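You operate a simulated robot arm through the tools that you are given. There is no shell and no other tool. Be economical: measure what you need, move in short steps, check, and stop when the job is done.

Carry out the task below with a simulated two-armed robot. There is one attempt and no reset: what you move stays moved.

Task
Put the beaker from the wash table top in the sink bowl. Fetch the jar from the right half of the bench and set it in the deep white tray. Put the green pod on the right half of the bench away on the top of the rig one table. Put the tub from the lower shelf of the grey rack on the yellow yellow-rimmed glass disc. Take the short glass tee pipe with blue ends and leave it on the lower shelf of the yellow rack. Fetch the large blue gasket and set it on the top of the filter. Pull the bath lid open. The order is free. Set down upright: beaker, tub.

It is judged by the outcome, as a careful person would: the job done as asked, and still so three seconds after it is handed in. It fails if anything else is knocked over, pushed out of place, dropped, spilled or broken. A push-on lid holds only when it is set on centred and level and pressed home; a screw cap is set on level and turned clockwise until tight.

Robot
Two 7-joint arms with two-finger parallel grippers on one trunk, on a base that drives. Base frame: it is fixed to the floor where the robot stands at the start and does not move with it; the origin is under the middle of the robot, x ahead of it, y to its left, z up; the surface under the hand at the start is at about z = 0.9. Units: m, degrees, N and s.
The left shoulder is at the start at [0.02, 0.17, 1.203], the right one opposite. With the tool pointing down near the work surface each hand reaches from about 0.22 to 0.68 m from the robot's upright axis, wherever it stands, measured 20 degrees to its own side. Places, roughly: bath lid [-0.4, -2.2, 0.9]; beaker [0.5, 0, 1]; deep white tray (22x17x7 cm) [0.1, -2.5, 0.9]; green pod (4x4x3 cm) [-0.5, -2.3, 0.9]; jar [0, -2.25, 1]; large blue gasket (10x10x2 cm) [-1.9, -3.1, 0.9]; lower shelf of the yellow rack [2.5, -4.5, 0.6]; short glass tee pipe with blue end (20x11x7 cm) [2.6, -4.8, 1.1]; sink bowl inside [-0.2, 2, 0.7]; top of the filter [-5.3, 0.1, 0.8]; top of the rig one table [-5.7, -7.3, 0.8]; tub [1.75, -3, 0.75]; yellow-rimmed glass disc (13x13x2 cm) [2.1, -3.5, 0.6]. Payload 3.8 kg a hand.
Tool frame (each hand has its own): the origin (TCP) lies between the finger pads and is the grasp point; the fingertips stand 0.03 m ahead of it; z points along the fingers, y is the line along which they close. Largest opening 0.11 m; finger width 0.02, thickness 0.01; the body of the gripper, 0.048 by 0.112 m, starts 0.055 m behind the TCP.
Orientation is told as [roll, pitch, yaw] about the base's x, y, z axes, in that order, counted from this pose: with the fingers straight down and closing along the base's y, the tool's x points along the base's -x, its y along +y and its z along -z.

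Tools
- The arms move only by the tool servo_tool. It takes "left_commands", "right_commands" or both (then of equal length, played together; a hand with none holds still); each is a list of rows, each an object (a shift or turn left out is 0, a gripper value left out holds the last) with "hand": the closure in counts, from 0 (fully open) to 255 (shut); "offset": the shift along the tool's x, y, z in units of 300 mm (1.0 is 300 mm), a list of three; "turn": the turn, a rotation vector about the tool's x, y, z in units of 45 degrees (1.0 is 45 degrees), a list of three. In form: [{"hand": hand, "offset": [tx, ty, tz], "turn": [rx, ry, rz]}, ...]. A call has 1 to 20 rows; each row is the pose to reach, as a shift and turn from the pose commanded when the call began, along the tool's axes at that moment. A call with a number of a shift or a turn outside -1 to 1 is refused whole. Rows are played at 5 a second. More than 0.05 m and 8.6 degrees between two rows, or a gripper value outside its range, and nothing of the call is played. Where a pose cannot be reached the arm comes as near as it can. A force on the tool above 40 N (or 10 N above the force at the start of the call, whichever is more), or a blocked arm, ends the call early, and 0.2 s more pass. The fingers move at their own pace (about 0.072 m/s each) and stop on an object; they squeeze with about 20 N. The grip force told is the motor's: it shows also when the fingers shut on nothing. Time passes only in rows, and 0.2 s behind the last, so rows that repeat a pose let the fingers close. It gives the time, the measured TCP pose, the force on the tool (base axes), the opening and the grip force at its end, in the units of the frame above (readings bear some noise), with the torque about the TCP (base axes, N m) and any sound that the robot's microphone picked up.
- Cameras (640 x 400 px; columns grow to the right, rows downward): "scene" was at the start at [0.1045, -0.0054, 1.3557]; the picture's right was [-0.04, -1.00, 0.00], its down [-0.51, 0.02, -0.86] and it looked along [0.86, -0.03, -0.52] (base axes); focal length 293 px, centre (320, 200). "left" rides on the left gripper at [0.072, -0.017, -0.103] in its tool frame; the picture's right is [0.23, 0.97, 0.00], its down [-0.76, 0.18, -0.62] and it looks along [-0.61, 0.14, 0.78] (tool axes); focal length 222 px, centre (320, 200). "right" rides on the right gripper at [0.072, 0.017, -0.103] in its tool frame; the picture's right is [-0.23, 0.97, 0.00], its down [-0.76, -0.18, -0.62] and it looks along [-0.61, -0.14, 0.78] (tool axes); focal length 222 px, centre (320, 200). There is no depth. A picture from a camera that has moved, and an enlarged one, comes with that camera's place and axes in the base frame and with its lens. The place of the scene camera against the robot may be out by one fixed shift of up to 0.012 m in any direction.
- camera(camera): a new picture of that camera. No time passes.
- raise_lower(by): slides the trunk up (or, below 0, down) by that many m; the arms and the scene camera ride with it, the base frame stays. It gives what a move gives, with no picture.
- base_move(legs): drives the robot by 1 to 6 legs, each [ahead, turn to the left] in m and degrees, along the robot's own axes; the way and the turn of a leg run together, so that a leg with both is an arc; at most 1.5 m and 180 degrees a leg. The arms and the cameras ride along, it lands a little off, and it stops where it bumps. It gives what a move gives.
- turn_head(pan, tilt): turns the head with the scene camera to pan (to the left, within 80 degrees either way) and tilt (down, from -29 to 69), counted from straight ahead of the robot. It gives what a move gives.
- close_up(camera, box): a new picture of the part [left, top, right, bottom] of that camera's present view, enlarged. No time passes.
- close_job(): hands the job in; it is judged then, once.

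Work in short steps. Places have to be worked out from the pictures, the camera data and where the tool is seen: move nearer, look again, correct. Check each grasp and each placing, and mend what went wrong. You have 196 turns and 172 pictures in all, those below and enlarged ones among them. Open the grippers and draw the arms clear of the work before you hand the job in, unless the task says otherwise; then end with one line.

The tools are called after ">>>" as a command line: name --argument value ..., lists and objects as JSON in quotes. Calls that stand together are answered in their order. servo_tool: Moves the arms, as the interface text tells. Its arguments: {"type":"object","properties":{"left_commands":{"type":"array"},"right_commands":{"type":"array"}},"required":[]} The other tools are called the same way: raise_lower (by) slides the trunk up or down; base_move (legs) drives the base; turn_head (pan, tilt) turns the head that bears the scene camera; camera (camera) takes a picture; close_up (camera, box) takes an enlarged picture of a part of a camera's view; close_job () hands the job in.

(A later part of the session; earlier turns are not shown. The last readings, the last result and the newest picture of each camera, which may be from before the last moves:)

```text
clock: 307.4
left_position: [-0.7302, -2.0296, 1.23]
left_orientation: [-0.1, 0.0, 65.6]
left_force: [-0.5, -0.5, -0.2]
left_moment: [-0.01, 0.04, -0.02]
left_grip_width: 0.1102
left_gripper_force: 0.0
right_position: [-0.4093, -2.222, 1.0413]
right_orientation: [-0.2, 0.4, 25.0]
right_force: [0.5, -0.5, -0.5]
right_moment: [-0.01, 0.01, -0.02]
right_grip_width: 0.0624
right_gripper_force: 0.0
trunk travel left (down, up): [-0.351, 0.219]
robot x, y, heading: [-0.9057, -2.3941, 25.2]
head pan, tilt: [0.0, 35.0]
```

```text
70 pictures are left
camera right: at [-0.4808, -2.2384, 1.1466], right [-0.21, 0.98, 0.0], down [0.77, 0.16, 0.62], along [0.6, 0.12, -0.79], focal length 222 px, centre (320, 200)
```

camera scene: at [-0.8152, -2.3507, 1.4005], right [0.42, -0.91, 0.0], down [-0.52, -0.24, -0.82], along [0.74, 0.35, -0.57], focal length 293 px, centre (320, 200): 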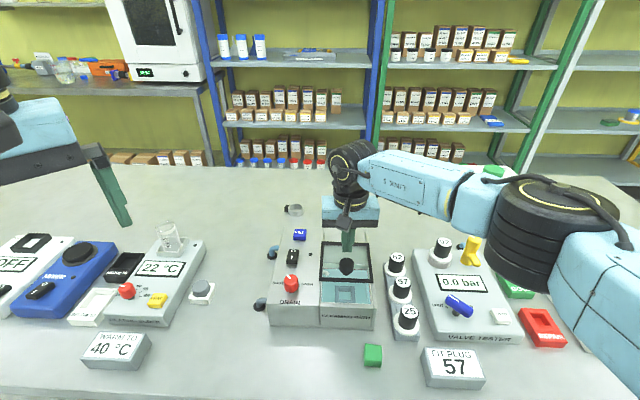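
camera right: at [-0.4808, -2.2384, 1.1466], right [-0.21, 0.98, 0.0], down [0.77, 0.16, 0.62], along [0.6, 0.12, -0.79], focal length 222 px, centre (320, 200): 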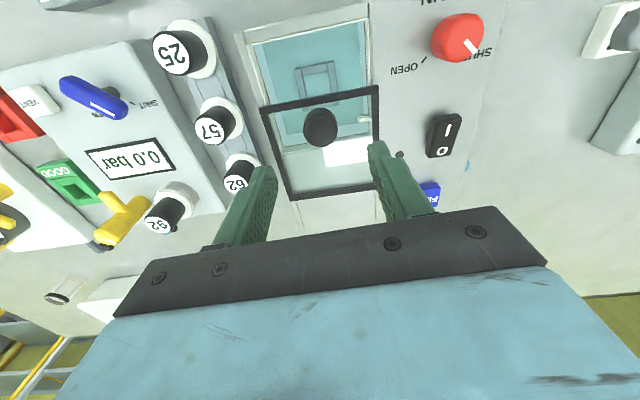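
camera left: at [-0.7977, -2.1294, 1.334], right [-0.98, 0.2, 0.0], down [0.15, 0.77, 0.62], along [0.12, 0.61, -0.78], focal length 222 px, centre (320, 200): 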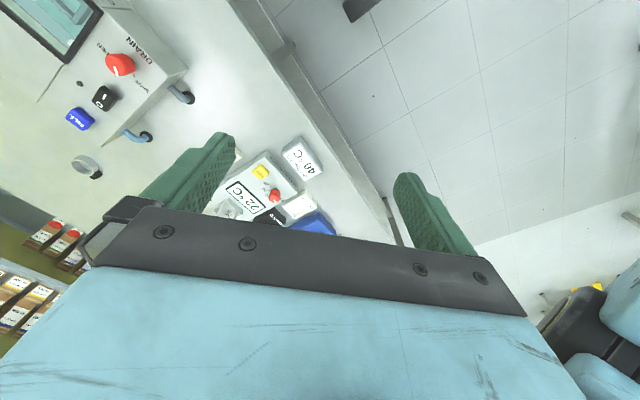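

>>> servo_tool --right_commands '[{"offset": [0.027, 0.003, 0]}, {"offset": [0.027, 0.003, 0.12]}, {"offset": [0.027, 0.003, 0.248]}, {"offset": [0.027, 0.003, 0.248], "hand": 255}, {"offset": [0.027, 0.003, 0.248], "hand": 255}, {"offset": [0.027, 0.003, 0.248], "hand": 255}]'

>>> servo_tool --right_commands '[{"offset": [-0.04, -0.003, 0]}, {"offset": [-0.08, -0.006, 0]}, {"offset": [-0.12, -0.008, 0]}, {"offset": [-0.12, -0.008, 0]}]'

>>> close_up --camera "scene" --box '[260, 200, 420, 340]'

```text
clock: 308.8
left_position: [-0.7303, -2.0298, 1.2311]
left_orientation: [-0.1, -0.1, 65.6]
left_force: [0.6, -0.4, 0.4]
left_moment: [0.0, -0.02, 0.02]
left_grip_width: 0.1101
left_gripper_force: 0.1
right_position: [-0.419, -2.2269, 0.9677]
right_orientation: [0.0, 0.4, 24.9]
right_force: [0.2, -0.3, -2.4]
right_moment: [0.16, -0.27, 0.05]
right_grip_width: 0.0287
right_gripper_force: 44.8
trunk travel left (down, up): [-0.351, 0.219]
robot x, y, heading: [-0.9076, -2.3951, 25.3]
head pan, tilt: [0.0, 35.0]
```

```text
clock: 309.8
left_position: [-0.7309, -2.0301, 1.2317]
left_orientation: [-0.2, 0.0, 65.6]
left_force: [-0.1, -0.4, -0.9]
left_moment: [-0.01, -0.02, 0.0]
left_grip_width: 0.1102
left_gripper_force: 0.0
right_position: [-0.3851, -2.2129, 0.9674]
right_orientation: [0.0, 0.4, 24.9]
right_force: [0.0, 1.1, 3.5]
right_moment: [-0.09, 0.27, 0.1]
right_grip_width: 0.0289
right_gripper_force: 45.0
trunk travel left (down, up): [-0.351, 0.219]
robot x, y, heading: [-0.9085, -2.3931, 25.2]
head pan, tilt: [0.0, 35.0]
```

```text
2.86 times, centred on (340, 270) of scene
camera zoom: at [-0.8154, -2.3507, 1.4005], right [0.42, -0.91, 0.0], down [-0.52, -0.24, -0.82], along [0.74, 0.35, -0.57], focal length 837 px, centre (263, 0)
```

zoom: 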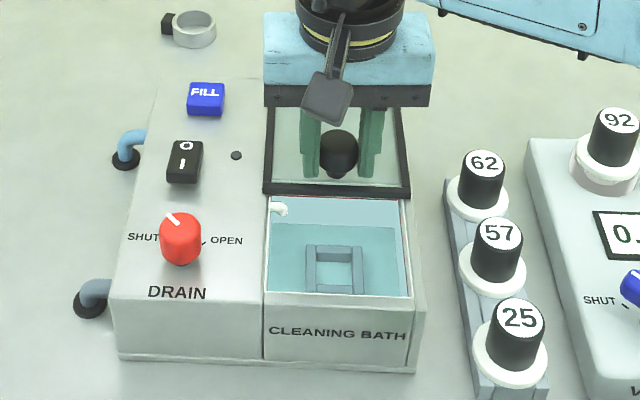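

Low forces now and the lid is nearly full open; pushing on gently to the stop.

>>> servo_tool --right_commands '[{"offset": [-0.02, -0.001, 0]}, {"offset": [-0.04, -0.003, 0]}, {"offset": [-0.06, -0.004, 0]}, {"offset": [-0.08, -0.006, 0]}, {"offset": [-0.1, -0.007, 0]}, {"offset": [-0.1, -0.007, 0]}]'

>>> close_up --camera "scene" --box '[260, 200, 420, 340]'

```text
clock: 311.0
left_position: [-0.733, -2.032, 1.2328]
left_orientation: [-0.2, -0.1, 65.5]
left_force: [1.1, 0.3, 0.3]
left_moment: [0.01, 0.03, -0.01]
left_grip_width: 0.11
left_gripper_force: 0.1
right_position: [-0.3673, -2.2056, 0.9679]
right_orientation: [-0.2, 1.6, 25.3]
right_force: [-15.0, -11.7, 16.7]
right_moment: [-0.83, 1.03, 0.12]
right_grip_width: 0.0292
right_gripper_force: 44.9
trunk travel left (down, up): [-0.351, 0.219]
robot x, y, heading: [-0.9076, -2.395, 24.9]
head pan, tilt: [0.0, 35.0]
stopped in row 5 (right hand): the force on the tool passed its limit at 44 N (the readings are from after the stop); the commanded pose is now the measured one
```

```text
2.86 times, centred on (340, 270) of scene
camera zoom: at [-0.8186, -2.3534, 1.401], right [0.42, -0.91, 0.0], down [-0.52, -0.24, -0.82], along [0.74, 0.35, -0.57], focal length 837 px, centre (263, 0)
```

zoom: 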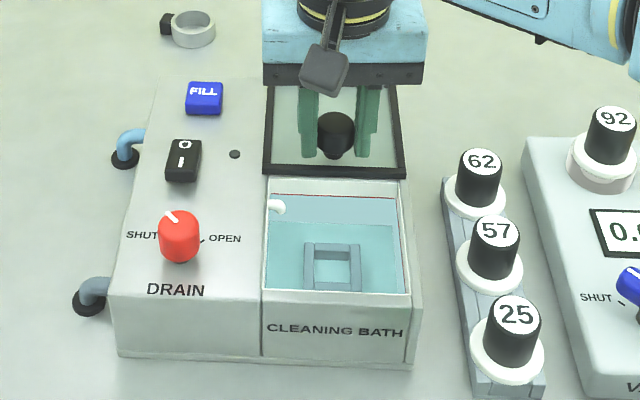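

The stop is reached: fully open. Opening the fingers in place and going straight up.

>>> servo_tool --right_commands '[{"hand": 90}, {"hand": 90}, {"hand": 90}, {"offset": [0, 0, -0.13]}, {"offset": [0, 0, -0.26]}, {"offset": [0, 0, -0.4]}, {"offset": [0, 0, -0.4]}]'

>>> camera --camera "scene"

```text
clock: 312.6
left_position: [-0.7305, -2.0303, 1.2302]
left_orientation: [-0.1, 0.0, 65.5]
left_force: [0.2, 0.3, 0.6]
left_moment: [0.03, 0.02, -0.03]
left_grip_width: 0.1102
left_gripper_force: 0.1
right_position: [-0.3609, -2.2037, 1.0863]
right_orientation: [0.0, 1.3, 25.3]
right_force: [0.0, 0.5, -0.1]
right_moment: [-0.02, -0.02, 0.02]
right_grip_width: 0.0713
right_gripper_force: 0.0
trunk travel left (down, up): [-0.351, 0.219]
robot x, y, heading: [-0.9088, -2.3969, 25.0]
head pan, tilt: [0.0, 35.0]
```

```text
67 pictures are left
camera scene: at [-0.8152, -2.3511, 1.4004], right [0.42, -0.91, 0.0], down [-0.52, -0.24, -0.82], along [0.74, 0.35, -0.57], focal length 293 px, centre (320, 200)
```

scene: 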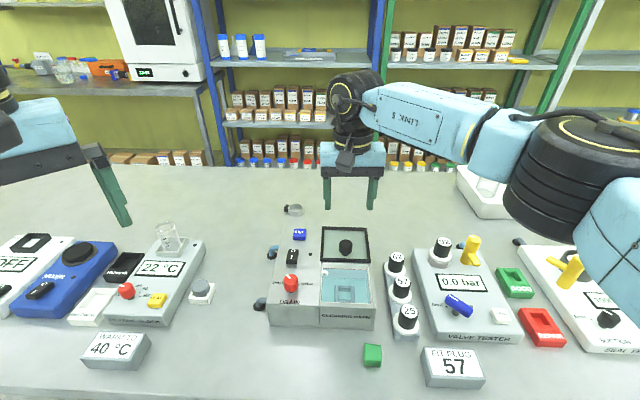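

Bath lid is fully open. Next the green pod, near (-0.525, -2.32): moving the right hand over it and looking.

>>> servo_tool --right_commands '[{"offset": [0.14, -0.02, 0]}, {"offset": [0.28, -0.04, 0]}, {"offset": [0.42, -0.06, 0]}, {"offset": [0.56, -0.09, 0]}, {"offset": [0.674, -0.109, 0.05]}, {"offset": [0.674, -0.109, 0.17]}, {"offset": [0.674, -0.109, 0.25]}, {"offset": [0.674, -0.109, 0.25]}]'

>>> camera --camera "right"

>>> close_up --camera "scene" --box '[300, 240, 480, 390]'

```text
clock: 314.4
left_position: [-0.731, -2.0308, 1.231]
left_orientation: [-0.2, 0.0, 65.5]
left_force: [-0.1, 0.1, 0.0]
left_moment: [0.01, 0.02, 0.0]
left_grip_width: 0.11
left_gripper_force: 0.0
right_position: [-0.5299, -2.3207, 1.016]
right_orientation: [0.0, 1.4, 25.2]
right_force: [0.1, 0.1, -0.4]
right_moment: [-0.03, -0.01, -0.01]
right_grip_width: 0.0716
right_gripper_force: 0.0
trunk travel left (down, up): [-0.351, 0.219]
robot x, y, heading: [-0.9046, -2.3941, 25.0]
head pan, tilt: [0.0, 35.0]
```

```text
66 pictures are left
camera right: at [-0.6001, -2.3358, 1.1218], right [-0.21, 0.98, -0.01], down [0.78, 0.17, 0.6], along [0.59, 0.12, -0.8], focal length 222 px, centre (320, 200)
```

right: 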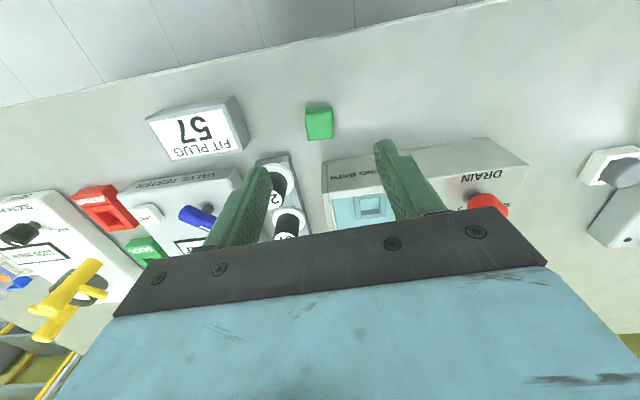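

```text
2.67 times, centred on (390, 315) of scene
camera zoom: at [-0.8156, -2.351, 1.4005], right [0.42, -0.91, 0.0], down [-0.52, -0.24, -0.82], along [0.74, 0.35, -0.57], focal length 782 px, centre (133, -107)
```

zoom: 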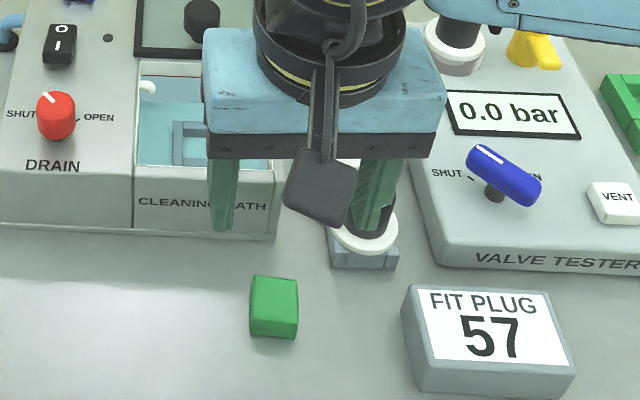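

Pod is at about (-0.518, -2.320), z≈0.87. Descending partway to z 0.93 with a small forward correction and checking against the pod.

>>> servo_tool --right_commands '[{"offset": [-0.037, -0.012, 0.1]}, {"offset": [-0.037, -0.012, 0.2]}, {"offset": [-0.037, -0.012, 0.28]}, {"offset": [-0.037, -0.012, 0.28]}]'

>>> camera --camera "right"

>>> close_up --camera "scene" --box '[300, 240, 480, 390]'

```text
clock: 315.4
left_position: [-0.7313, -2.0315, 1.2311]
left_orientation: [-0.2, 0.0, 65.4]
left_force: [-0.4, 0.6, 0.1]
left_moment: [0.0, 0.06, 0.01]
left_grip_width: 0.11
left_gripper_force: 0.0
right_position: [-0.5199, -2.3195, 0.9301]
right_orientation: [-0.2, 1.4, 25.1]
right_force: [0.2, -0.3, 0.1]
right_moment: [0.02, 0.01, -0.04]
right_grip_width: 0.0712
right_gripper_force: 0.0
trunk travel left (down, up): [-0.351, 0.219]
robot x, y, heading: [-0.9076, -2.3968, 24.8]
head pan, tilt: [0.0, 35.0]
```

```text
64 pictures are left
camera right: at [-0.5898, -2.3345, 1.0357], right [-0.21, 0.98, -0.01], down [0.78, 0.17, 0.61], along [0.59, 0.12, -0.8], focal length 222 px, centre (320, 200)
```

right: 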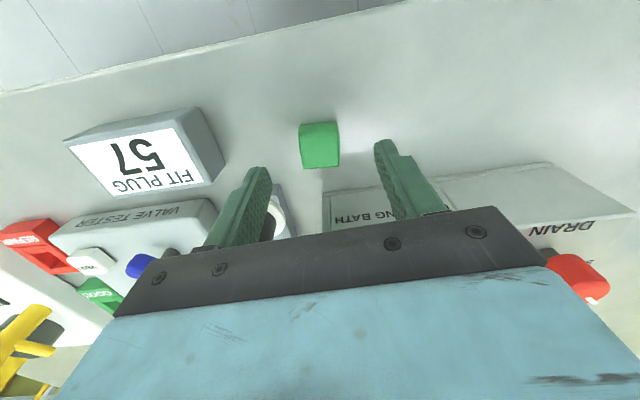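

```text
2.67 times, centred on (390, 315) of scene
camera zoom: at [-0.8158, -2.3511, 1.4005], right [0.42, -0.91, 0.0], down [-0.52, -0.24, -0.82], along [0.74, 0.35, -0.57], focal length 782 px, centre (133, -107)
```

zoom: 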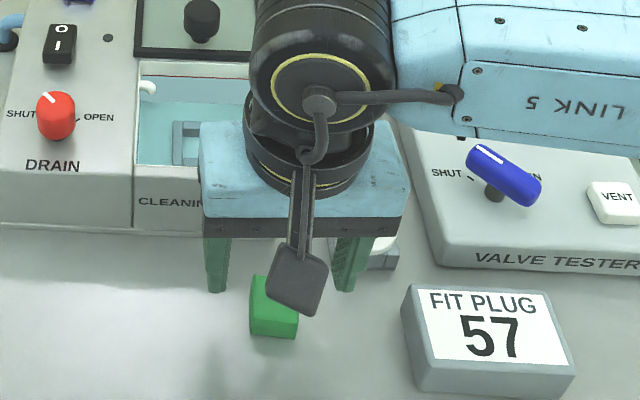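

Pod stays on the tool axis at z≈0.875. Continuing the descent carefully.

>>> servo_tool --right_commands '[{"offset": [0.01, 0, 0.05]}, {"offset": [0.01, 0, 0.1]}, {"offset": [0.01, 0, 0.1]}]'

>>> camera --camera "right"

```text
clock: 316.2
left_position: [-0.7306, -2.0311, 1.2309]
left_orientation: [-0.2, 0.0, 65.5]
left_force: [1.0, 1.2, 0.0]
left_moment: [0.01, -0.02, -0.04]
left_grip_width: 0.1101
left_gripper_force: 0.1
right_position: [-0.5251, -2.32, 0.9002]
right_orientation: [-0.1, 1.4, 25.2]
right_force: [0.1, 0.6, -0.1]
right_moment: [-0.01, 0.01, 0.03]
right_grip_width: 0.0711
right_gripper_force: 0.0
trunk travel left (down, up): [-0.351, 0.219]
robot x, y, heading: [-0.9111, -2.3946, 25.0]
head pan, tilt: [0.0, 35.0]
```

```text
62 pictures are left
camera right: at [-0.5956, -2.3355, 1.0058], right [-0.21, 0.98, -0.01], down [0.78, 0.17, 0.6], along [0.59, 0.12, -0.8], focal length 222 px, centre (320, 200)
```

right: 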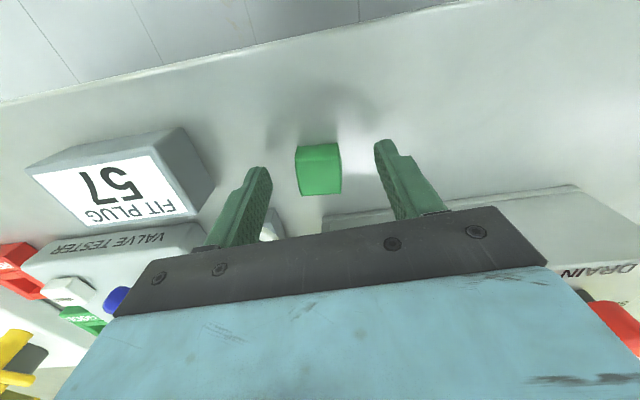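

>>> servo_tool --right_commands '[{"offset": [0, 0, 0.025]}, {"offset": [0, 0, 0.05]}, {"offset": [0, 0, 0.05]}, {"offset": [0, 0, 0.05], "hand": 255}, {"offset": [0, 0, 0.05], "hand": 255}, {"offset": [0, 0, 0.05], "hand": 255}]'

>>> camera --camera "right"

```text
clock: 317.6
left_position: [-0.7303, -2.0308, 1.2301]
left_orientation: [-0.2, 0.0, 65.5]
left_force: [0.4, -1.1, 0.1]
left_moment: [0.0, 0.0, 0.02]
left_grip_width: 0.1101
left_gripper_force: 0.0
right_position: [-0.526, -2.3199, 0.8867]
right_orientation: [-0.1, 1.4, 25.1]
right_force: [0.6, -0.1, 0.6]
right_moment: [0.03, 0.01, -0.03]
right_grip_width: 0.033
right_gripper_force: 20.2
trunk travel left (down, up): [-0.351, 0.219]
robot x, y, heading: [-0.9098, -2.3965, 25.1]
head pan, tilt: [0.0, 35.0]
```

```text
61 pictures are left
camera right: at [-0.5963, -2.3351, 0.9914], right [-0.21, 0.98, -0.01], down [0.78, 0.17, 0.6], along [0.59, 0.12, -0.8], focal length 222 px, centre (320, 200)
```

right: 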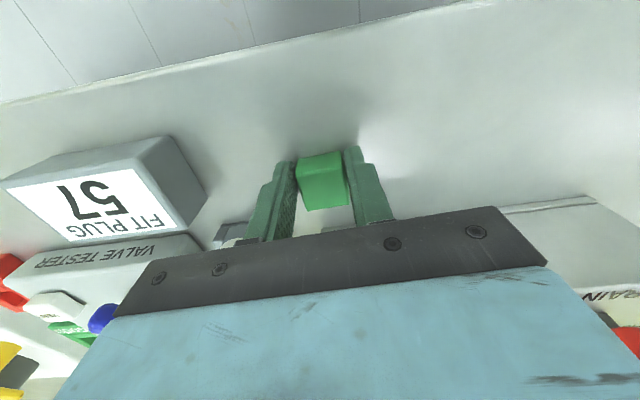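

Pod gripped (0.033 m). Lifting and drawing it in.

>>> servo_tool --right_commands '[{"offset": [0, 0, -0.15]}, {"offset": [0, 0, -0.3]}, {"offset": [0, 0, -0.45]}, {"offset": [0, 0, -0.6]}, {"offset": [0, 0, -0.75]}, {"offset": [0, 0, -0.9]}, {"offset": [0.05, -0.1, -0.98]}, {"offset": [0.1, -0.2, -0.98]}, {"offset": [0.1, -0.2, -0.98]}]'

>>> base_move --legs '[[-0.25, 0], [0, 175]]'

>>> camera --camera "scene"

```text
clock: 319.6
left_position: [-0.732, -2.0299, 1.2314]
left_orientation: [-0.3, 0.0, 65.5]
left_force: [0.4, -0.3, -0.8]
left_moment: [0.01, 0.02, 0.01]
left_grip_width: 0.1099
left_gripper_force: 0.1
right_position: [-0.5217, -2.3831, 1.1816]
right_orientation: [-0.3, 1.4, 25.4]
right_force: [-0.6, -1.4, 0.1]
right_moment: [0.02, -0.01, 0.04]
right_grip_width: 0.0328
right_gripper_force: 19.8
trunk travel left (down, up): [-0.351, 0.219]
robot x, y, heading: [-0.9061, -2.3956, 25.0]
head pan, tilt: [0.0, 35.0]
```

```text
clock: 328.7
left_position: [-1.3247, -2.8597, 1.231]
left_orientation: [-0.2, -0.1, -116.3]
left_force: [0.3, 0.3, 0.0]
left_moment: [0.0, -0.04, 0.0]
left_grip_width: 0.11
left_gripper_force: 0.1
right_position: [-1.5207, -2.5002, 1.1818]
right_orientation: [-0.1, 1.4, -156.8]
right_force: [-0.2, 1.1, -0.3]
right_moment: [0.01, -0.01, -0.01]
right_grip_width: 0.0328
right_gripper_force: 20.2
trunk travel left (down, up): [-0.351, 0.219]
robot x, y, heading: [-1.1324, -2.5004, -157.0]
head pan, tilt: [0.0, 35.0]
```

```text
60 pictures are left
camera scene: at [-1.2418, -2.5453, 1.4005], right [-0.39, 0.92, 0.0], down [0.53, 0.22, -0.82], along [-0.75, -0.32, -0.57], focal length 293 px, centre (320, 200)
```

scene: 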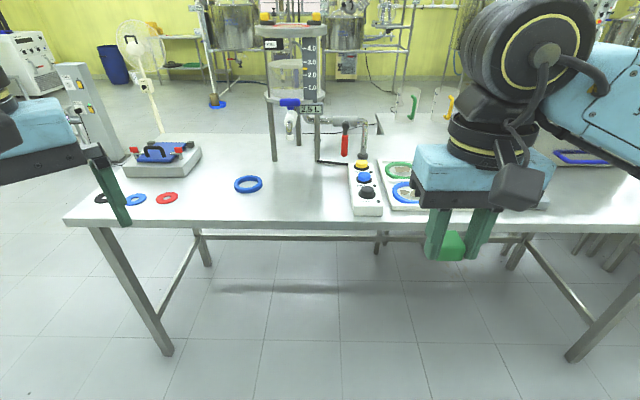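

The large blue gasket lies at about (-1.945, -3.12) on the next table. Driving closer so the left hand can take it.

>>> base_move --legs '[[0, 13], [0.42, 0], [0, -13]]'

>>> turn_head --pan 5 --tilt 45

>>> camera --camera "scene"

>>> camera --camera "left"

```text
clock: 332.9
left_position: [-1.6599, -3.1079, 1.2305]
left_orientation: [-0.1, 0.0, -116.3]
left_force: [-0.5, 0.1, 0.3]
left_moment: [0.01, -0.01, 0.01]
left_grip_width: 0.1097
left_gripper_force: 0.1
right_position: [-1.8576, -2.7481, 1.1824]
right_orientation: [-0.1, 1.5, -156.6]
right_force: [-0.8, 0.5, 0.3]
right_moment: [-0.02, -0.05, 0.0]
right_grip_width: 0.0325
right_gripper_force: 19.7
trunk travel left (down, up): [-0.351, 0.219]
robot x, y, heading: [-1.472, -2.7487, -156.6]
head pan, tilt: [0.0, 35.0]
```

```text
clock: 333.6
left_position: [-1.6598, -3.1068, 1.2304]
left_orientation: [-0.2, 0.1, -116.2]
left_force: [0.1, -0.8, -0.6]
left_moment: [-0.01, -0.03, -0.02]
left_grip_width: 0.1097
left_gripper_force: 0.0
right_position: [-1.8568, -2.747, 1.1817]
right_orientation: [-0.2, 1.3, -156.5]
right_force: [-0.3, 0.1, -0.2]
right_moment: [0.0, 0.04, 0.01]
right_grip_width: 0.0328
right_gripper_force: 19.7
trunk travel left (down, up): [-0.351, 0.219]
robot x, y, heading: [-1.4733, -2.7454, -156.8]
head pan, tilt: [5.0, 45.0]
```

```text
59 pictures are left
camera scene: at [-1.5686, -2.7966, 1.3857], right [-0.47, 0.88, 0.0], down [0.62, 0.33, -0.71], along [-0.62, -0.33, -0.71], focal length 293 px, centre (320, 200)
```

scene: 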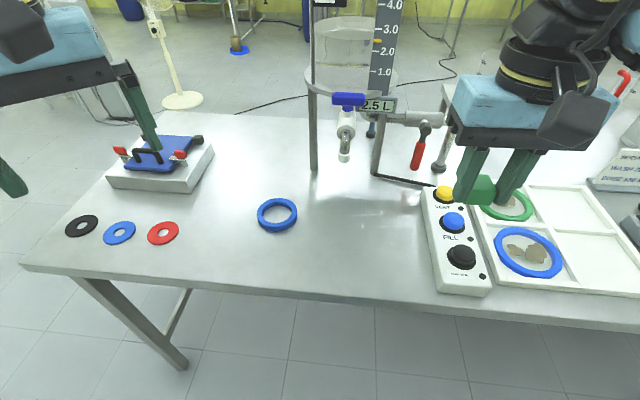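

```text
58 pictures are left
camera left: at [-1.6414, -3.0353, 1.3339], right [0.97, -0.23, 0.0], down [-0.18, -0.76, 0.62], along [-0.14, -0.61, -0.78], focal length 222 px, centre (320, 200)
```

left: 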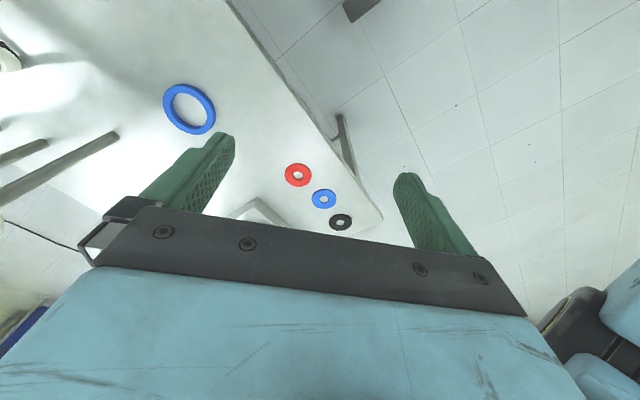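

Two cameras agree: gasket centre (-1.941, -3.110), z≈0.85, ring band about 1.7 cm. I'll grip its near-left band with the left hand, one finger inside the hole; moving above it first.

>>> servo_tool --left_commands '[{"offset": [-0.08, -0.13, 0], "hand": 128}, {"offset": [-0.16, -0.26, 0]}, {"offset": [-0.24, -0.39, 0]}, {"offset": [-0.32, -0.52, 0]}, {"offset": [-0.4, -0.65, 0]}, {"offset": [-0.423, -0.694, 0.1]}, {"offset": [-0.423, -0.694, 0.25]}, {"offset": [-0.423, -0.694, 0.4]}, {"offset": [-0.423, -0.694, 0.55]}, {"offset": [-0.423, -0.694, 0.7]}, {"offset": [-0.423, -0.694, 0.85]}, {"offset": [-0.423, -0.694, 0.9]}, {"offset": [-0.423, -0.694, 0.9]}]'

>>> camera --camera "left"

>>> close_up --camera "scene" --box '[200, 130, 380, 270]'

```text
clock: 336.4
left_position: [-1.9055, -3.1299, 0.9617]
left_orientation: [0.0, 0.1, -116.2]
left_force: [-0.2, -0.4, 0.0]
left_moment: [0.01, -0.01, 0.0]
left_grip_width: 0.0548
left_gripper_force: 0.0
right_position: [-1.8575, -2.749, 1.1813]
right_orientation: [0.0, 1.5, -156.5]
right_force: [-0.2, -0.4, -1.0]
right_moment: [-0.01, 0.01, 0.0]
right_grip_width: 0.0329
right_gripper_force: 20.2
trunk travel left (down, up): [-0.351, 0.219]
robot x, y, heading: [-1.4711, -2.7448, -156.9]
head pan, tilt: [5.0, 45.0]
```

```text
57 pictures are left
camera left: at [-1.8867, -3.0586, 1.0653], right [0.97, -0.23, 0.0], down [-0.18, -0.76, 0.62], along [-0.14, -0.61, -0.78], focal length 222 px, centre (320, 200)
```

left: 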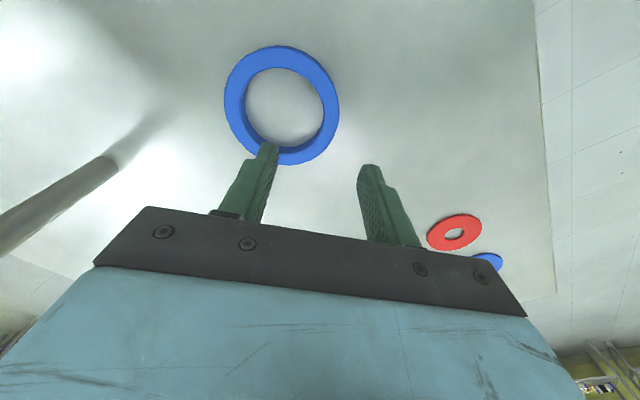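

```text
2.86 times, centred on (290, 200) of scene
camera zoom: at [-1.5687, -2.7966, 1.3857], right [-0.47, 0.88, 0.0], down [0.62, 0.33, -0.71], along [-0.62, -0.33, -0.71], focal length 837 px, centre (406, 200)
```

zoom: 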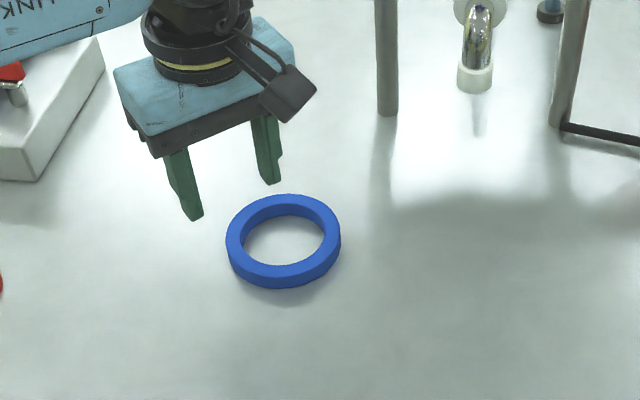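

Correcting by about 1.4 cm/0.6 cm so the fingers straddle the ring band, and descending to just above the table.

>>> servo_tool --left_commands '[{"offset": [0.047, 0.02, 0]}, {"offset": [0.047, 0.02, 0.1]}, {"offset": [0.047, 0.02, 0.18]}, {"offset": [0.047, 0.02, 0.18]}]'

>>> camera --camera "left"

```text
clock: 337.4
left_position: [-1.8925, -3.1184, 0.9076]
left_orientation: [-0.2, 0.1, -116.2]
left_force: [-0.2, 0.1, 0.8]
left_moment: [-0.02, 0.02, 0.0]
left_grip_width: 0.0549
left_gripper_force: 0.1
right_position: [-1.8573, -2.7478, 1.1832]
right_orientation: [-0.1, 1.4, -156.5]
right_force: [-0.4, -0.3, -0.4]
right_moment: [-0.01, -0.04, 0.0]
right_grip_width: 0.0327
right_gripper_force: 19.5
trunk travel left (down, up): [-0.351, 0.219]
robot x, y, heading: [-1.4685, -2.7438, -156.6]
head pan, tilt: [5.0, 45.0]
```

```text
55 pictures are left
camera left: at [-1.874, -3.0474, 1.0102], right [0.97, -0.23, 0.0], down [-0.18, -0.76, 0.62], along [-0.14, -0.61, -0.78], focal length 222 px, centre (320, 200)
```

left: 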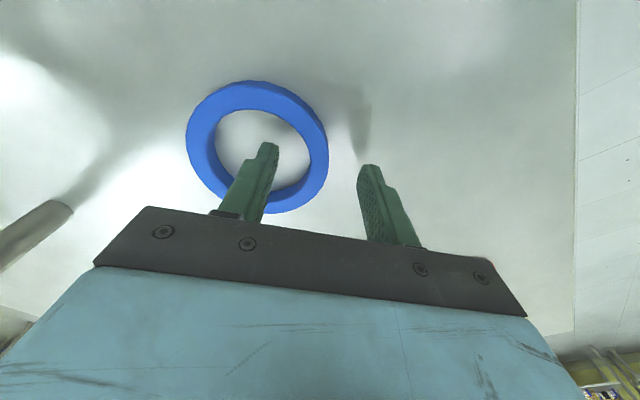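

The band is now exactly between the fingers. Descending 2.5 cm and closing.

>>> servo_tool --left_commands '[{"offset": [0, -0.008, 0.04]}, {"offset": [0, -0.008, 0.08]}, {"offset": [0, -0.008, 0.08]}]'

>>> camera --camera "left"

```text
clock: 338.3
left_position: [-1.8961, -3.1156, 0.8897]
left_orientation: [-0.5, -0.1, -116.1]
left_force: [10.8, 4.5, 15.4]
left_moment: [-0.04, -0.92, 0.31]
left_grip_width: 0.0589
left_gripper_force: 4.0
right_position: [-1.8564, -2.7472, 1.1822]
right_orientation: [-0.2, 1.3, -156.4]
right_force: [-0.3, 0.2, -0.4]
right_moment: [0.0, -0.03, -0.03]
right_grip_width: 0.0327
right_gripper_force: 19.9
trunk travel left (down, up): [-0.351, 0.219]
robot x, y, heading: [-1.4673, -2.7454, -156.6]
head pan, tilt: [5.0, 45.0]
stopped in row 3 (left hand): the force on the tool passed its limit at 43 N (the readings are from after the stop); the commanded pose is now the measured one
```

```text
54 pictures are left
camera left: at [-1.8777, -3.0448, 0.9934], right [0.97, -0.22, -0.01], down [-0.17, -0.76, 0.62], along [-0.15, -0.61, -0.78], focal length 222 px, centre (320, 200)
```

left: 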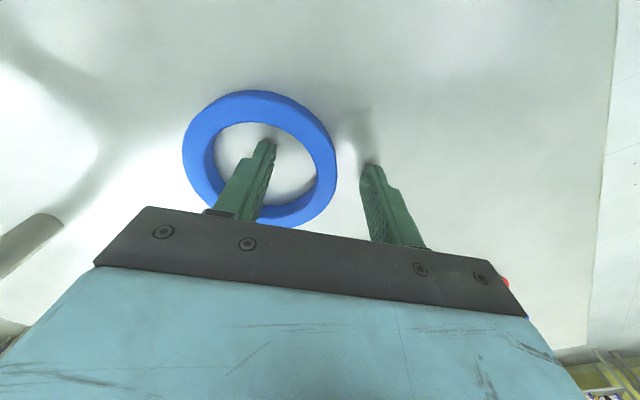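

Fingertips touched the table (z≈0.86); the ring is between the fingers. Rising 3 mm and closing.

>>> servo_tool --left_commands '[{"offset": [0, 0, -0.012]}, {"offset": [0, 0, -0.012]}, {"offset": [0, 0, -0.012], "hand": 255}, {"offset": [0, 0, -0.012], "hand": 255}, {"offset": [0, 0, -0.012], "hand": 255}, {"offset": [0, 0, -0.012], "hand": 255}]'

>>> camera --camera "left"

```text
clock: 339.7
left_position: [-1.8965, -3.1184, 0.8916]
left_orientation: [-0.6, -0.1, -116.3]
left_force: [0.2, -0.8, 0.7]
left_moment: [0.01, 0.01, 0.02]
left_grip_width: 0.0094
left_gripper_force: 19.7
right_position: [-1.8572, -2.7487, 1.1804]
right_orientation: [0.0, 1.4, -156.5]
right_force: [0.0, -0.8, -0.4]
right_moment: [0.01, 0.01, 0.02]
right_grip_width: 0.0325
right_gripper_force: 19.7
trunk travel left (down, up): [-0.351, 0.219]
robot x, y, heading: [-1.4701, -2.7476, -157.0]
head pan, tilt: [5.0, 45.0]
```

```text
53 pictures are left
camera left: at [-1.8786, -3.0458, 0.9944], right [0.97, -0.23, -0.01], down [-0.17, -0.76, 0.62], along [-0.15, -0.61, -0.78], focal length 222 px, centre (320, 200)
```

left: 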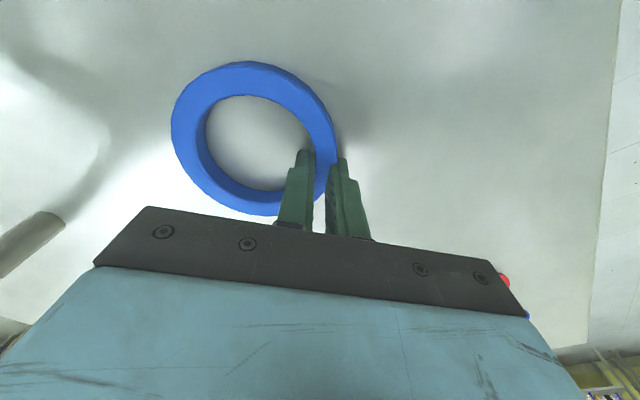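

Ring gripped. Lifting and checking.

>>> servo_tool --left_commands '[{"offset": [0, 0, -0.12]}, {"offset": [0, 0, -0.26]}, {"offset": [0, 0, -0.4]}, {"offset": [0, 0, -0.55]}, {"offset": [0, 0, -0.7]}, {"offset": [0, 0, -0.85]}, {"offset": [0, 0, -1.0]}, {"offset": [0, 0, -1.0]}]'

>>> camera --camera "scene"

>>> camera --camera "left"

```text
clock: 341.5
left_position: [-1.895, -3.1155, 1.1933]
left_orientation: [-0.5, -0.1, -116.0]
left_force: [-0.6, -0.4, -0.6]
left_moment: [0.01, -0.01, 0.0]
left_grip_width: 0.0095
left_gripper_force: 20.1
right_position: [-1.8575, -2.7488, 1.1816]
right_orientation: [-0.1, 1.3, -156.4]
right_force: [-0.4, -0.5, -0.4]
right_moment: [-0.03, -0.03, 0.02]
right_grip_width: 0.0328
right_gripper_force: 19.7
trunk travel left (down, up): [-0.351, 0.219]
robot x, y, heading: [-1.4712, -2.7454, -157.0]
head pan, tilt: [5.0, 45.0]
```

```text
52 pictures are left
camera scene: at [-1.5687, -2.797, 1.3856], right [-0.47, 0.88, 0.0], down [0.62, 0.33, -0.71], along [-0.62, -0.33, -0.71], focal length 293 px, centre (320, 200)
```

scene: 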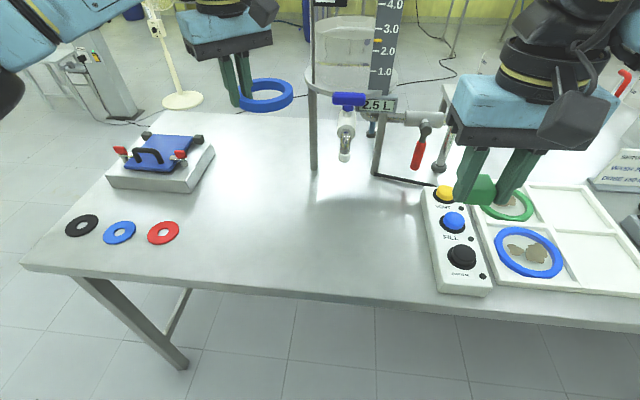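

```text
51 pictures are left
camera left: at [-1.8765, -3.0446, 1.2965], right [0.97, -0.23, -0.01], down [-0.17, -0.76, 0.62], along [-0.15, -0.61, -0.78], focal length 222 px, centre (320, 200)
```

left: 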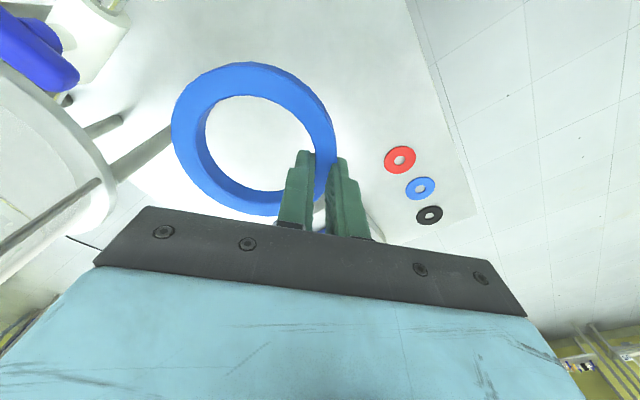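

Gasket is held level. Drawing it back from the glass vessel, then backing into the aisle and looking toward the filter area.

>>> servo_tool --left_commands '[{"offset": [0.09, 0.08, 0]}, {"offset": [0.19, 0.16, 0]}, {"offset": [0.28, 0.245, 0]}, {"offset": [0.38, 0.327, 0]}, {"offset": [0.38, 0.327, 0]}]'

>>> base_move --legs '[[-0.38, 0], [0, -91]]'

>>> turn_head --pan 40 --tilt 12

>>> camera --camera "scene"

```text
clock: 342.7
left_position: [-1.7539, -3.0584, 1.187]
left_orientation: [-0.5, -0.3, -116.1]
left_force: [0.0, -0.6, -0.6]
left_moment: [-0.03, -0.02, 0.01]
left_grip_width: 0.0092
left_gripper_force: 19.6
right_position: [-1.8564, -2.7488, 1.182]
right_orientation: [-0.1, 1.4, -156.5]
right_force: [-1.1, -0.2, -1.1]
right_moment: [0.03, -0.02, 0.02]
right_grip_width: 0.0329
right_gripper_force: 19.4
trunk travel left (down, up): [-0.351, 0.219]
robot x, y, heading: [-1.4711, -2.7481, -156.8]
head pan, tilt: [5.0, 45.0]
```

```text
clock: 349.0
left_position: [-1.4273, -2.3049, 1.1888]
left_orientation: [-0.4, -0.2, 151.2]
left_force: [-0.1, -1.1, -0.3]
left_moment: [-0.02, 0.01, 0.0]
left_grip_width: 0.0093
left_gripper_force: 20.0
right_position: [-1.1137, -2.215, 1.1806]
right_orientation: [-0.2, 1.4, 110.9]
right_force: [-0.5, 0.1, -0.5]
right_moment: [-0.03, -0.03, 0.03]
right_grip_width: 0.033
right_gripper_force: 20.3
trunk travel left (down, up): [-0.351, 0.219]
robot x, y, heading: [-1.1299, -2.6033, 110.4]
head pan, tilt: [5.0, 45.0]
```

```text
clock: 350.0
left_position: [-1.4274, -2.3039, 1.1883]
left_orientation: [-0.5, -0.1, 151.2]
left_force: [0.5, 0.5, 0.5]
left_moment: [-0.04, 0.03, 0.01]
left_grip_width: 0.0092
left_gripper_force: 20.3
right_position: [-1.1132, -2.2166, 1.181]
right_orientation: [-0.1, 1.3, 110.9]
right_force: [0.1, -0.1, 0.0]
right_moment: [-0.04, 0.01, -0.01]
right_grip_width: 0.0328
right_gripper_force: 20.4
trunk travel left (down, up): [-0.351, 0.219]
robot x, y, heading: [-1.1297, -2.6057, 110.8]
head pan, tilt: [40.0, 12.0]
```

```text
50 pictures are left
camera scene: at [-1.2263, -2.5389, 1.4373], right [0.49, 0.87, 0.0], down [0.18, -0.1, -0.98], along [-0.85, 0.48, -0.21], focal length 293 px, centre (320, 200)
```

scene: 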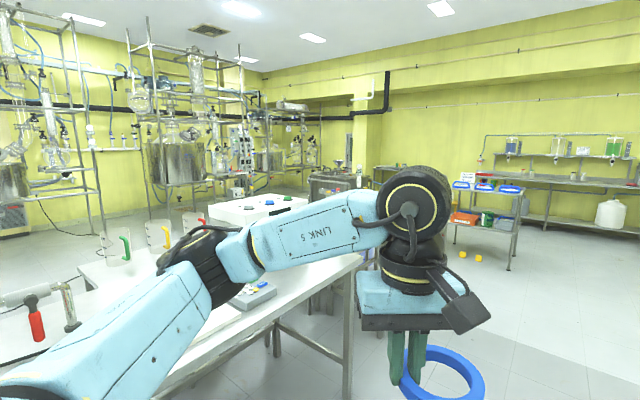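

The filter appears to be the grey unit straight ahead in the distance. Driving up the aisle past the table end, then looking again.

>>> base_move --legs '[[1.5, 0], [0.5, 0], [0, 50]]'

>>> turn_head --pan 0 --tilt 15

>>> camera --camera "scene"

```text
clock: 362.2
left_position: [-2.2738, -0.7869, 1.1888]
left_orientation: [-0.5, -0.1, -157.4]
left_force: [-0.2, -0.1, 0.2]
left_moment: [0.0, -0.02, -0.03]
left_grip_width: 0.0095
left_gripper_force: 20.1
right_position: [-2.1472, -0.4865, 1.1803]
right_orientation: [-0.2, 1.4, 162.3]
right_force: [-0.5, -0.1, -1.0]
right_moment: [-0.01, 0.02, -0.01]
right_grip_width: 0.0328
right_gripper_force: 19.9
trunk travel left (down, up): [-0.351, 0.219]
robot x, y, heading: [-1.8567, -0.738, 161.9]
head pan, tilt: [40.0, 12.0]
```

```text
clock: 363.3
left_position: [-2.2738, -0.7867, 1.1889]
left_orientation: [-0.5, -0.2, -157.4]
left_force: [-0.4, 0.5, -0.3]
left_moment: [0.01, -0.01, 0.0]
left_grip_width: 0.0093
left_gripper_force: 19.8
right_position: [-2.1475, -0.4865, 1.1815]
right_orientation: [-0.2, 1.3, 162.2]
right_force: [0.0, 0.2, 0.1]
right_moment: [0.04, 0.01, -0.04]
right_grip_width: 0.0327
right_gripper_force: 19.9
trunk travel left (down, up): [-0.351, 0.219]
robot x, y, heading: [-1.8574, -0.7421, 162.2]
head pan, tilt: [0.0, 15.0]
```

```text
49 pictures are left
camera scene: at [-1.9717, -0.7066, 1.4325], right [0.31, 0.95, 0.0], down [0.25, -0.08, -0.97], along [-0.92, 0.3, -0.26], focal length 293 px, centre (320, 200)
```

scene: 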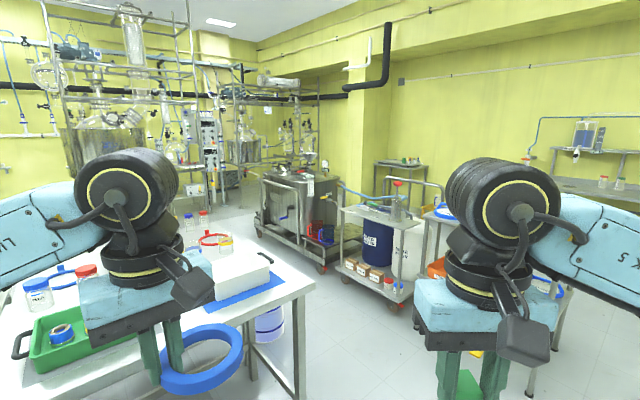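

The filter looks like the steel cart unit around (298, 180). Zooming on it.

>>> close_up --camera "scene" --box '[230, 130, 450, 310]'

```text
2.22 times, centred on (340, 220) of scene
camera zoom: at [-1.9717, -0.7066, 1.4325], right [0.31, 0.95, 0.0], down [0.25, -0.08, -0.97], along [-0.92, 0.3, -0.26], focal length 651 px, centre (276, 156)
```

zoom: 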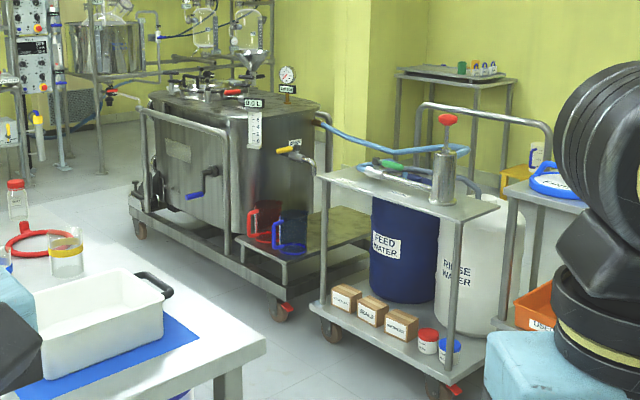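

The filter tank stands on a cart around (-5.1, 0.1); I must pass between the nearby table corner (-2.84, -0.45) and the water trolley. Driving via (-2.7, 0.25) to (-3.6, -0.03).

>>> base_move --legs '[[0, -31.8], [1.3, 0], [0, 66.3], [0.95, 0]]'

>>> turn_head --pan -10 --tilt 25

>>> camera --camera "scene"

```text
clock: 378.8
left_position: [-3.9452, -0.2861, 1.1882]
left_orientation: [-0.5, -0.2, -123.4]
left_force: [-0.2, -0.3, -1.2]
left_moment: [0.0, -0.01, 0.01]
left_grip_width: 0.0095
left_gripper_force: 19.8
right_position: [-4.0075, 0.0343, 1.1819]
right_orientation: [-0.1, 1.4, -163.7]
right_force: [-1.0, -0.6, 0.2]
right_moment: [0.02, 0.0, 0.04]
right_grip_width: 0.0325
right_gripper_force: 19.8
trunk travel left (down, up): [-0.351, 0.219]
robot x, y, heading: [-3.6249, -0.0138, -163.9]
head pan, tilt: [0.0, 15.0]
```

```text
clock: 379.5
left_position: [-3.9435, -0.2866, 1.1885]
left_orientation: [-0.5, -0.2, -123.4]
left_force: [-0.2, 0.6, -0.3]
left_moment: [0.0, 0.02, 0.02]
left_grip_width: 0.0096
left_gripper_force: 19.9
right_position: [-4.0074, 0.0332, 1.1826]
right_orientation: [-0.1, 1.3, -163.8]
right_force: [-0.4, -0.1, 0.4]
right_moment: [-0.02, -0.01, -0.02]
right_grip_width: 0.0328
right_gripper_force: 19.3
trunk travel left (down, up): [-0.351, 0.219]
robot x, y, heading: [-3.625, -0.0128, -164.2]
head pan, tilt: [-10.0, 25.0]
```

```text
47 pictures are left
camera scene: at [-3.7424, -0.0324, 1.4163], right [-0.1, 0.99, 0.0], down [0.42, 0.04, -0.91], along [-0.9, -0.09, -0.42], focal length 293 px, centre (320, 200)
```

scene: 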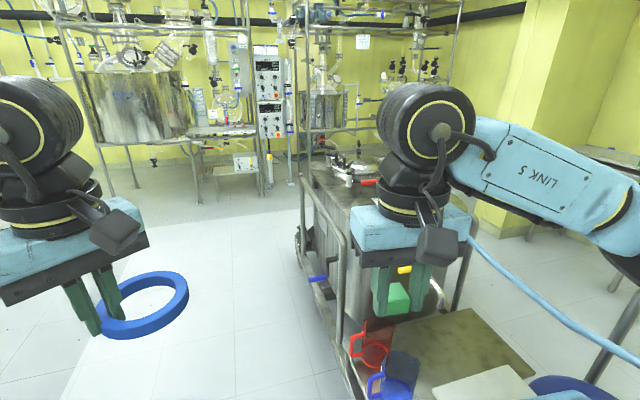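

The tank's long side runs along heading 200°, at my right. Raising the trunk for clearance, driving alongside it and turning to face it.

>>> raise_lower --by 0.2

>>> base_move --legs '[[0, 5.5], [1.34, 0], [0, -88]]'

>>> turn_head --pan 0 --tilt 40

>>> camera --camera "scene"

```text
clock: 381.7
left_position: [-3.9441, -0.2855, 1.3889]
left_orientation: [-0.4, -0.2, -123.5]
left_force: [0.2, 0.0, -0.6]
left_moment: [-0.04, -0.04, -0.01]
left_grip_width: 0.0092
left_gripper_force: 20.0
right_position: [-4.0066, 0.0331, 1.3822]
right_orientation: [-0.1, 1.4, -163.8]
right_force: [1.4, 0.4, -0.8]
right_moment: [-0.02, -0.01, 0.0]
right_grip_width: 0.0329
right_gripper_force: 20.2
trunk travel left (down, up): [-0.551, 0.019]
robot x, y, heading: [-3.6228, -0.0148, -164.1]
head pan, tilt: [-10.0, 25.0]
```

```text
clock: 392.7
left_position: [-5.1858, -0.2062, 1.3881]
left_orientation: [-0.6, -0.3, 152.4]
left_force: [-0.4, -0.1, -0.7]
left_moment: [-0.07, -0.01, -0.03]
left_grip_width: 0.0092
left_gripper_force: 20.0
right_position: [-4.8741, -0.1111, 1.3824]
right_orientation: [-0.1, 1.4, 112.0]
right_force: [-0.3, 0.3, -0.7]
right_moment: [0.01, 0.0, -0.01]
right_grip_width: 0.0326
right_gripper_force: 20.4
trunk travel left (down, up): [-0.551, 0.019]
robot x, y, heading: [-4.8853, -0.4983, 112.0]
head pan, tilt: [-10.0, 25.0]
```

```text
clock: 393.5
left_position: [-5.1855, -0.2064, 1.3882]
left_orientation: [-0.5, -0.2, 152.5]
left_force: [-0.7, 0.3, 0.0]
left_moment: [0.0, 0.0, 0.02]
left_grip_width: 0.0092
left_gripper_force: 20.0
right_position: [-4.8759, -0.1106, 1.3818]
right_orientation: [-0.2, 1.4, 112.1]
right_force: [0.2, -0.1, -0.2]
right_moment: [-0.01, -0.01, -0.03]
right_grip_width: 0.0329
right_gripper_force: 19.7
trunk travel left (down, up): [-0.551, 0.019]
robot x, y, heading: [-4.8831, -0.4987, 112.0]
head pan, tilt: [0.0, 40.0]
```

```text
46 pictures are left
camera scene: at [-4.9293, -0.401, 1.593], right [0.93, 0.37, 0.0], down [0.24, -0.6, -0.77], along [-0.28, 0.71, -0.64], focal length 293 px, centre (320, 200)
```

scene: 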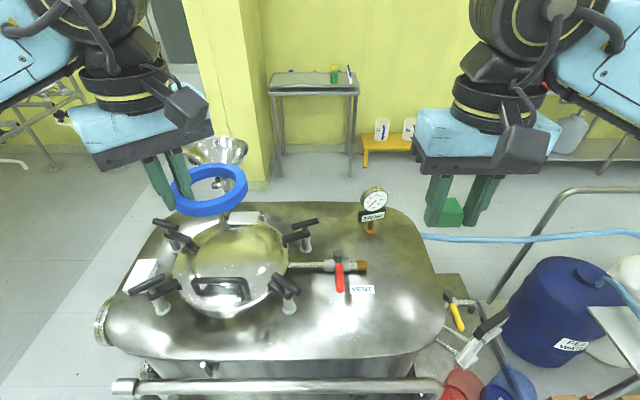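

The tank top has a free flat patch right of the hatch and in front of the vent, around (-5.01, -0.01). Moving the right hand aside, lowering the trunk, and bringing the gasket over that patch.

>>> servo_tool --right_commands '[{"offset": [0, -0.15, 0]}, {"offset": [0, -0.3, 0]}, {"offset": [0, -0.45, 0]}, {"offset": [0, -0.5, 0]}, {"offset": [0, -0.5, 0]}]'

>>> raise_lower --by -0.25

>>> servo_tool --left_commands '[{"offset": [0.06, -0.13, 0]}, {"offset": [0.1, -0.27, 0]}, {"offset": [0.14, -0.41, 0]}, {"offset": [0.179, -0.55, 0]}, {"offset": [0.179, -0.65, 0]}, {"offset": [0.179, -0.706, 0]}, {"offset": [0.179, -0.706, 0]}]'

>>> camera --camera "left"

>>> camera --camera "scene"

```text
clock: 394.7
left_position: [-5.1858, -0.2074, 1.3885]
left_orientation: [-0.5, -0.1, 152.5]
left_force: [-0.3, -0.1, 0.1]
left_moment: [0.03, 0.03, -0.01]
left_grip_width: 0.0093
left_gripper_force: 20.9
right_position: [-4.7362, -0.0575, 1.384]
right_orientation: [-0.2, 1.3, 112.1]
right_force: [-0.5, -0.2, -0.4]
right_moment: [0.01, -0.01, -0.02]
right_grip_width: 0.0329
right_gripper_force: 20.0
trunk travel left (down, up): [-0.551, 0.019]
robot x, y, heading: [-4.886, -0.4959, 111.5]
head pan, tilt: [0.0, 40.0]
```

```text
clock: 397.3
left_position: [-5.1857, -0.2058, 1.1389]
left_orientation: [-0.5, -0.2, 152.5]
left_force: [0.1, -0.5, -0.4]
left_moment: [-0.01, 0.03, -0.02]
left_grip_width: 0.0093
left_gripper_force: 20.4
right_position: [-4.7364, -0.0564, 1.1331]
right_orientation: [-0.1, 1.4, 112.1]
right_force: [-0.5, 1.0, 0.2]
right_moment: [0.01, 0.0, 0.0]
right_grip_width: 0.0329
right_gripper_force: 19.3
trunk travel left (down, up): [-0.301, 0.269]
robot x, y, heading: [-4.8828, -0.4984, 111.7]
head pan, tilt: [0.0, 40.0]
```

```text
clock: 398.9
left_position: [-5.0402, -0.0423, 1.1417]
left_orientation: [-0.6, -0.2, 152.4]
left_force: [-0.1, -0.4, -0.2]
left_moment: [0.01, -0.01, 0.0]
left_grip_width: 0.0091
left_gripper_force: 19.6
right_position: [-4.7367, -0.0577, 1.1335]
right_orientation: [-0.2, 1.4, 112.1]
right_force: [0.0, 0.0, -0.7]
right_moment: [-0.02, 0.03, -0.02]
right_grip_width: 0.0328
right_gripper_force: 19.5
trunk travel left (down, up): [-0.301, 0.269]
robot x, y, heading: [-4.8845, -0.4928, 111.7]
head pan, tilt: [0.0, 40.0]
```

```text
45 pictures are left
camera left: at [-4.9676, -0.0629, 1.2435], right [-0.25, -0.97, -0.01], down [-0.76, 0.19, 0.62], along [-0.6, 0.16, -0.78], focal length 222 px, centre (320, 200)
```

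left: 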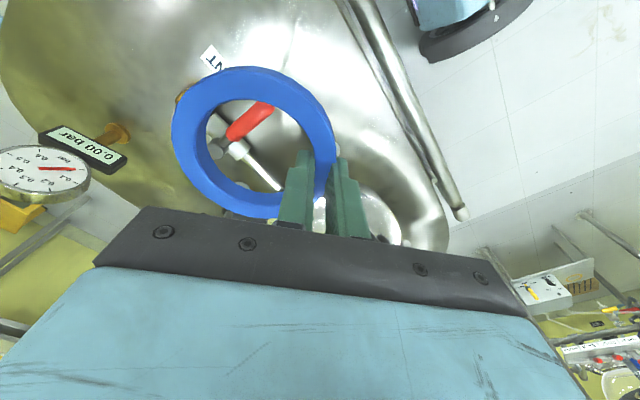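

```text
44 pictures are left
camera scene: at [-4.9296, -0.4011, 1.3429], right [0.93, 0.37, 0.0], down [0.24, -0.6, -0.77], along [-0.28, 0.71, -0.64], focal length 293 px, centre (320, 200)
```

scene: 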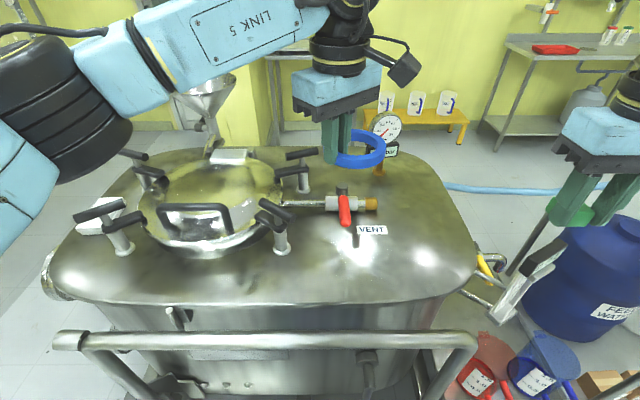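

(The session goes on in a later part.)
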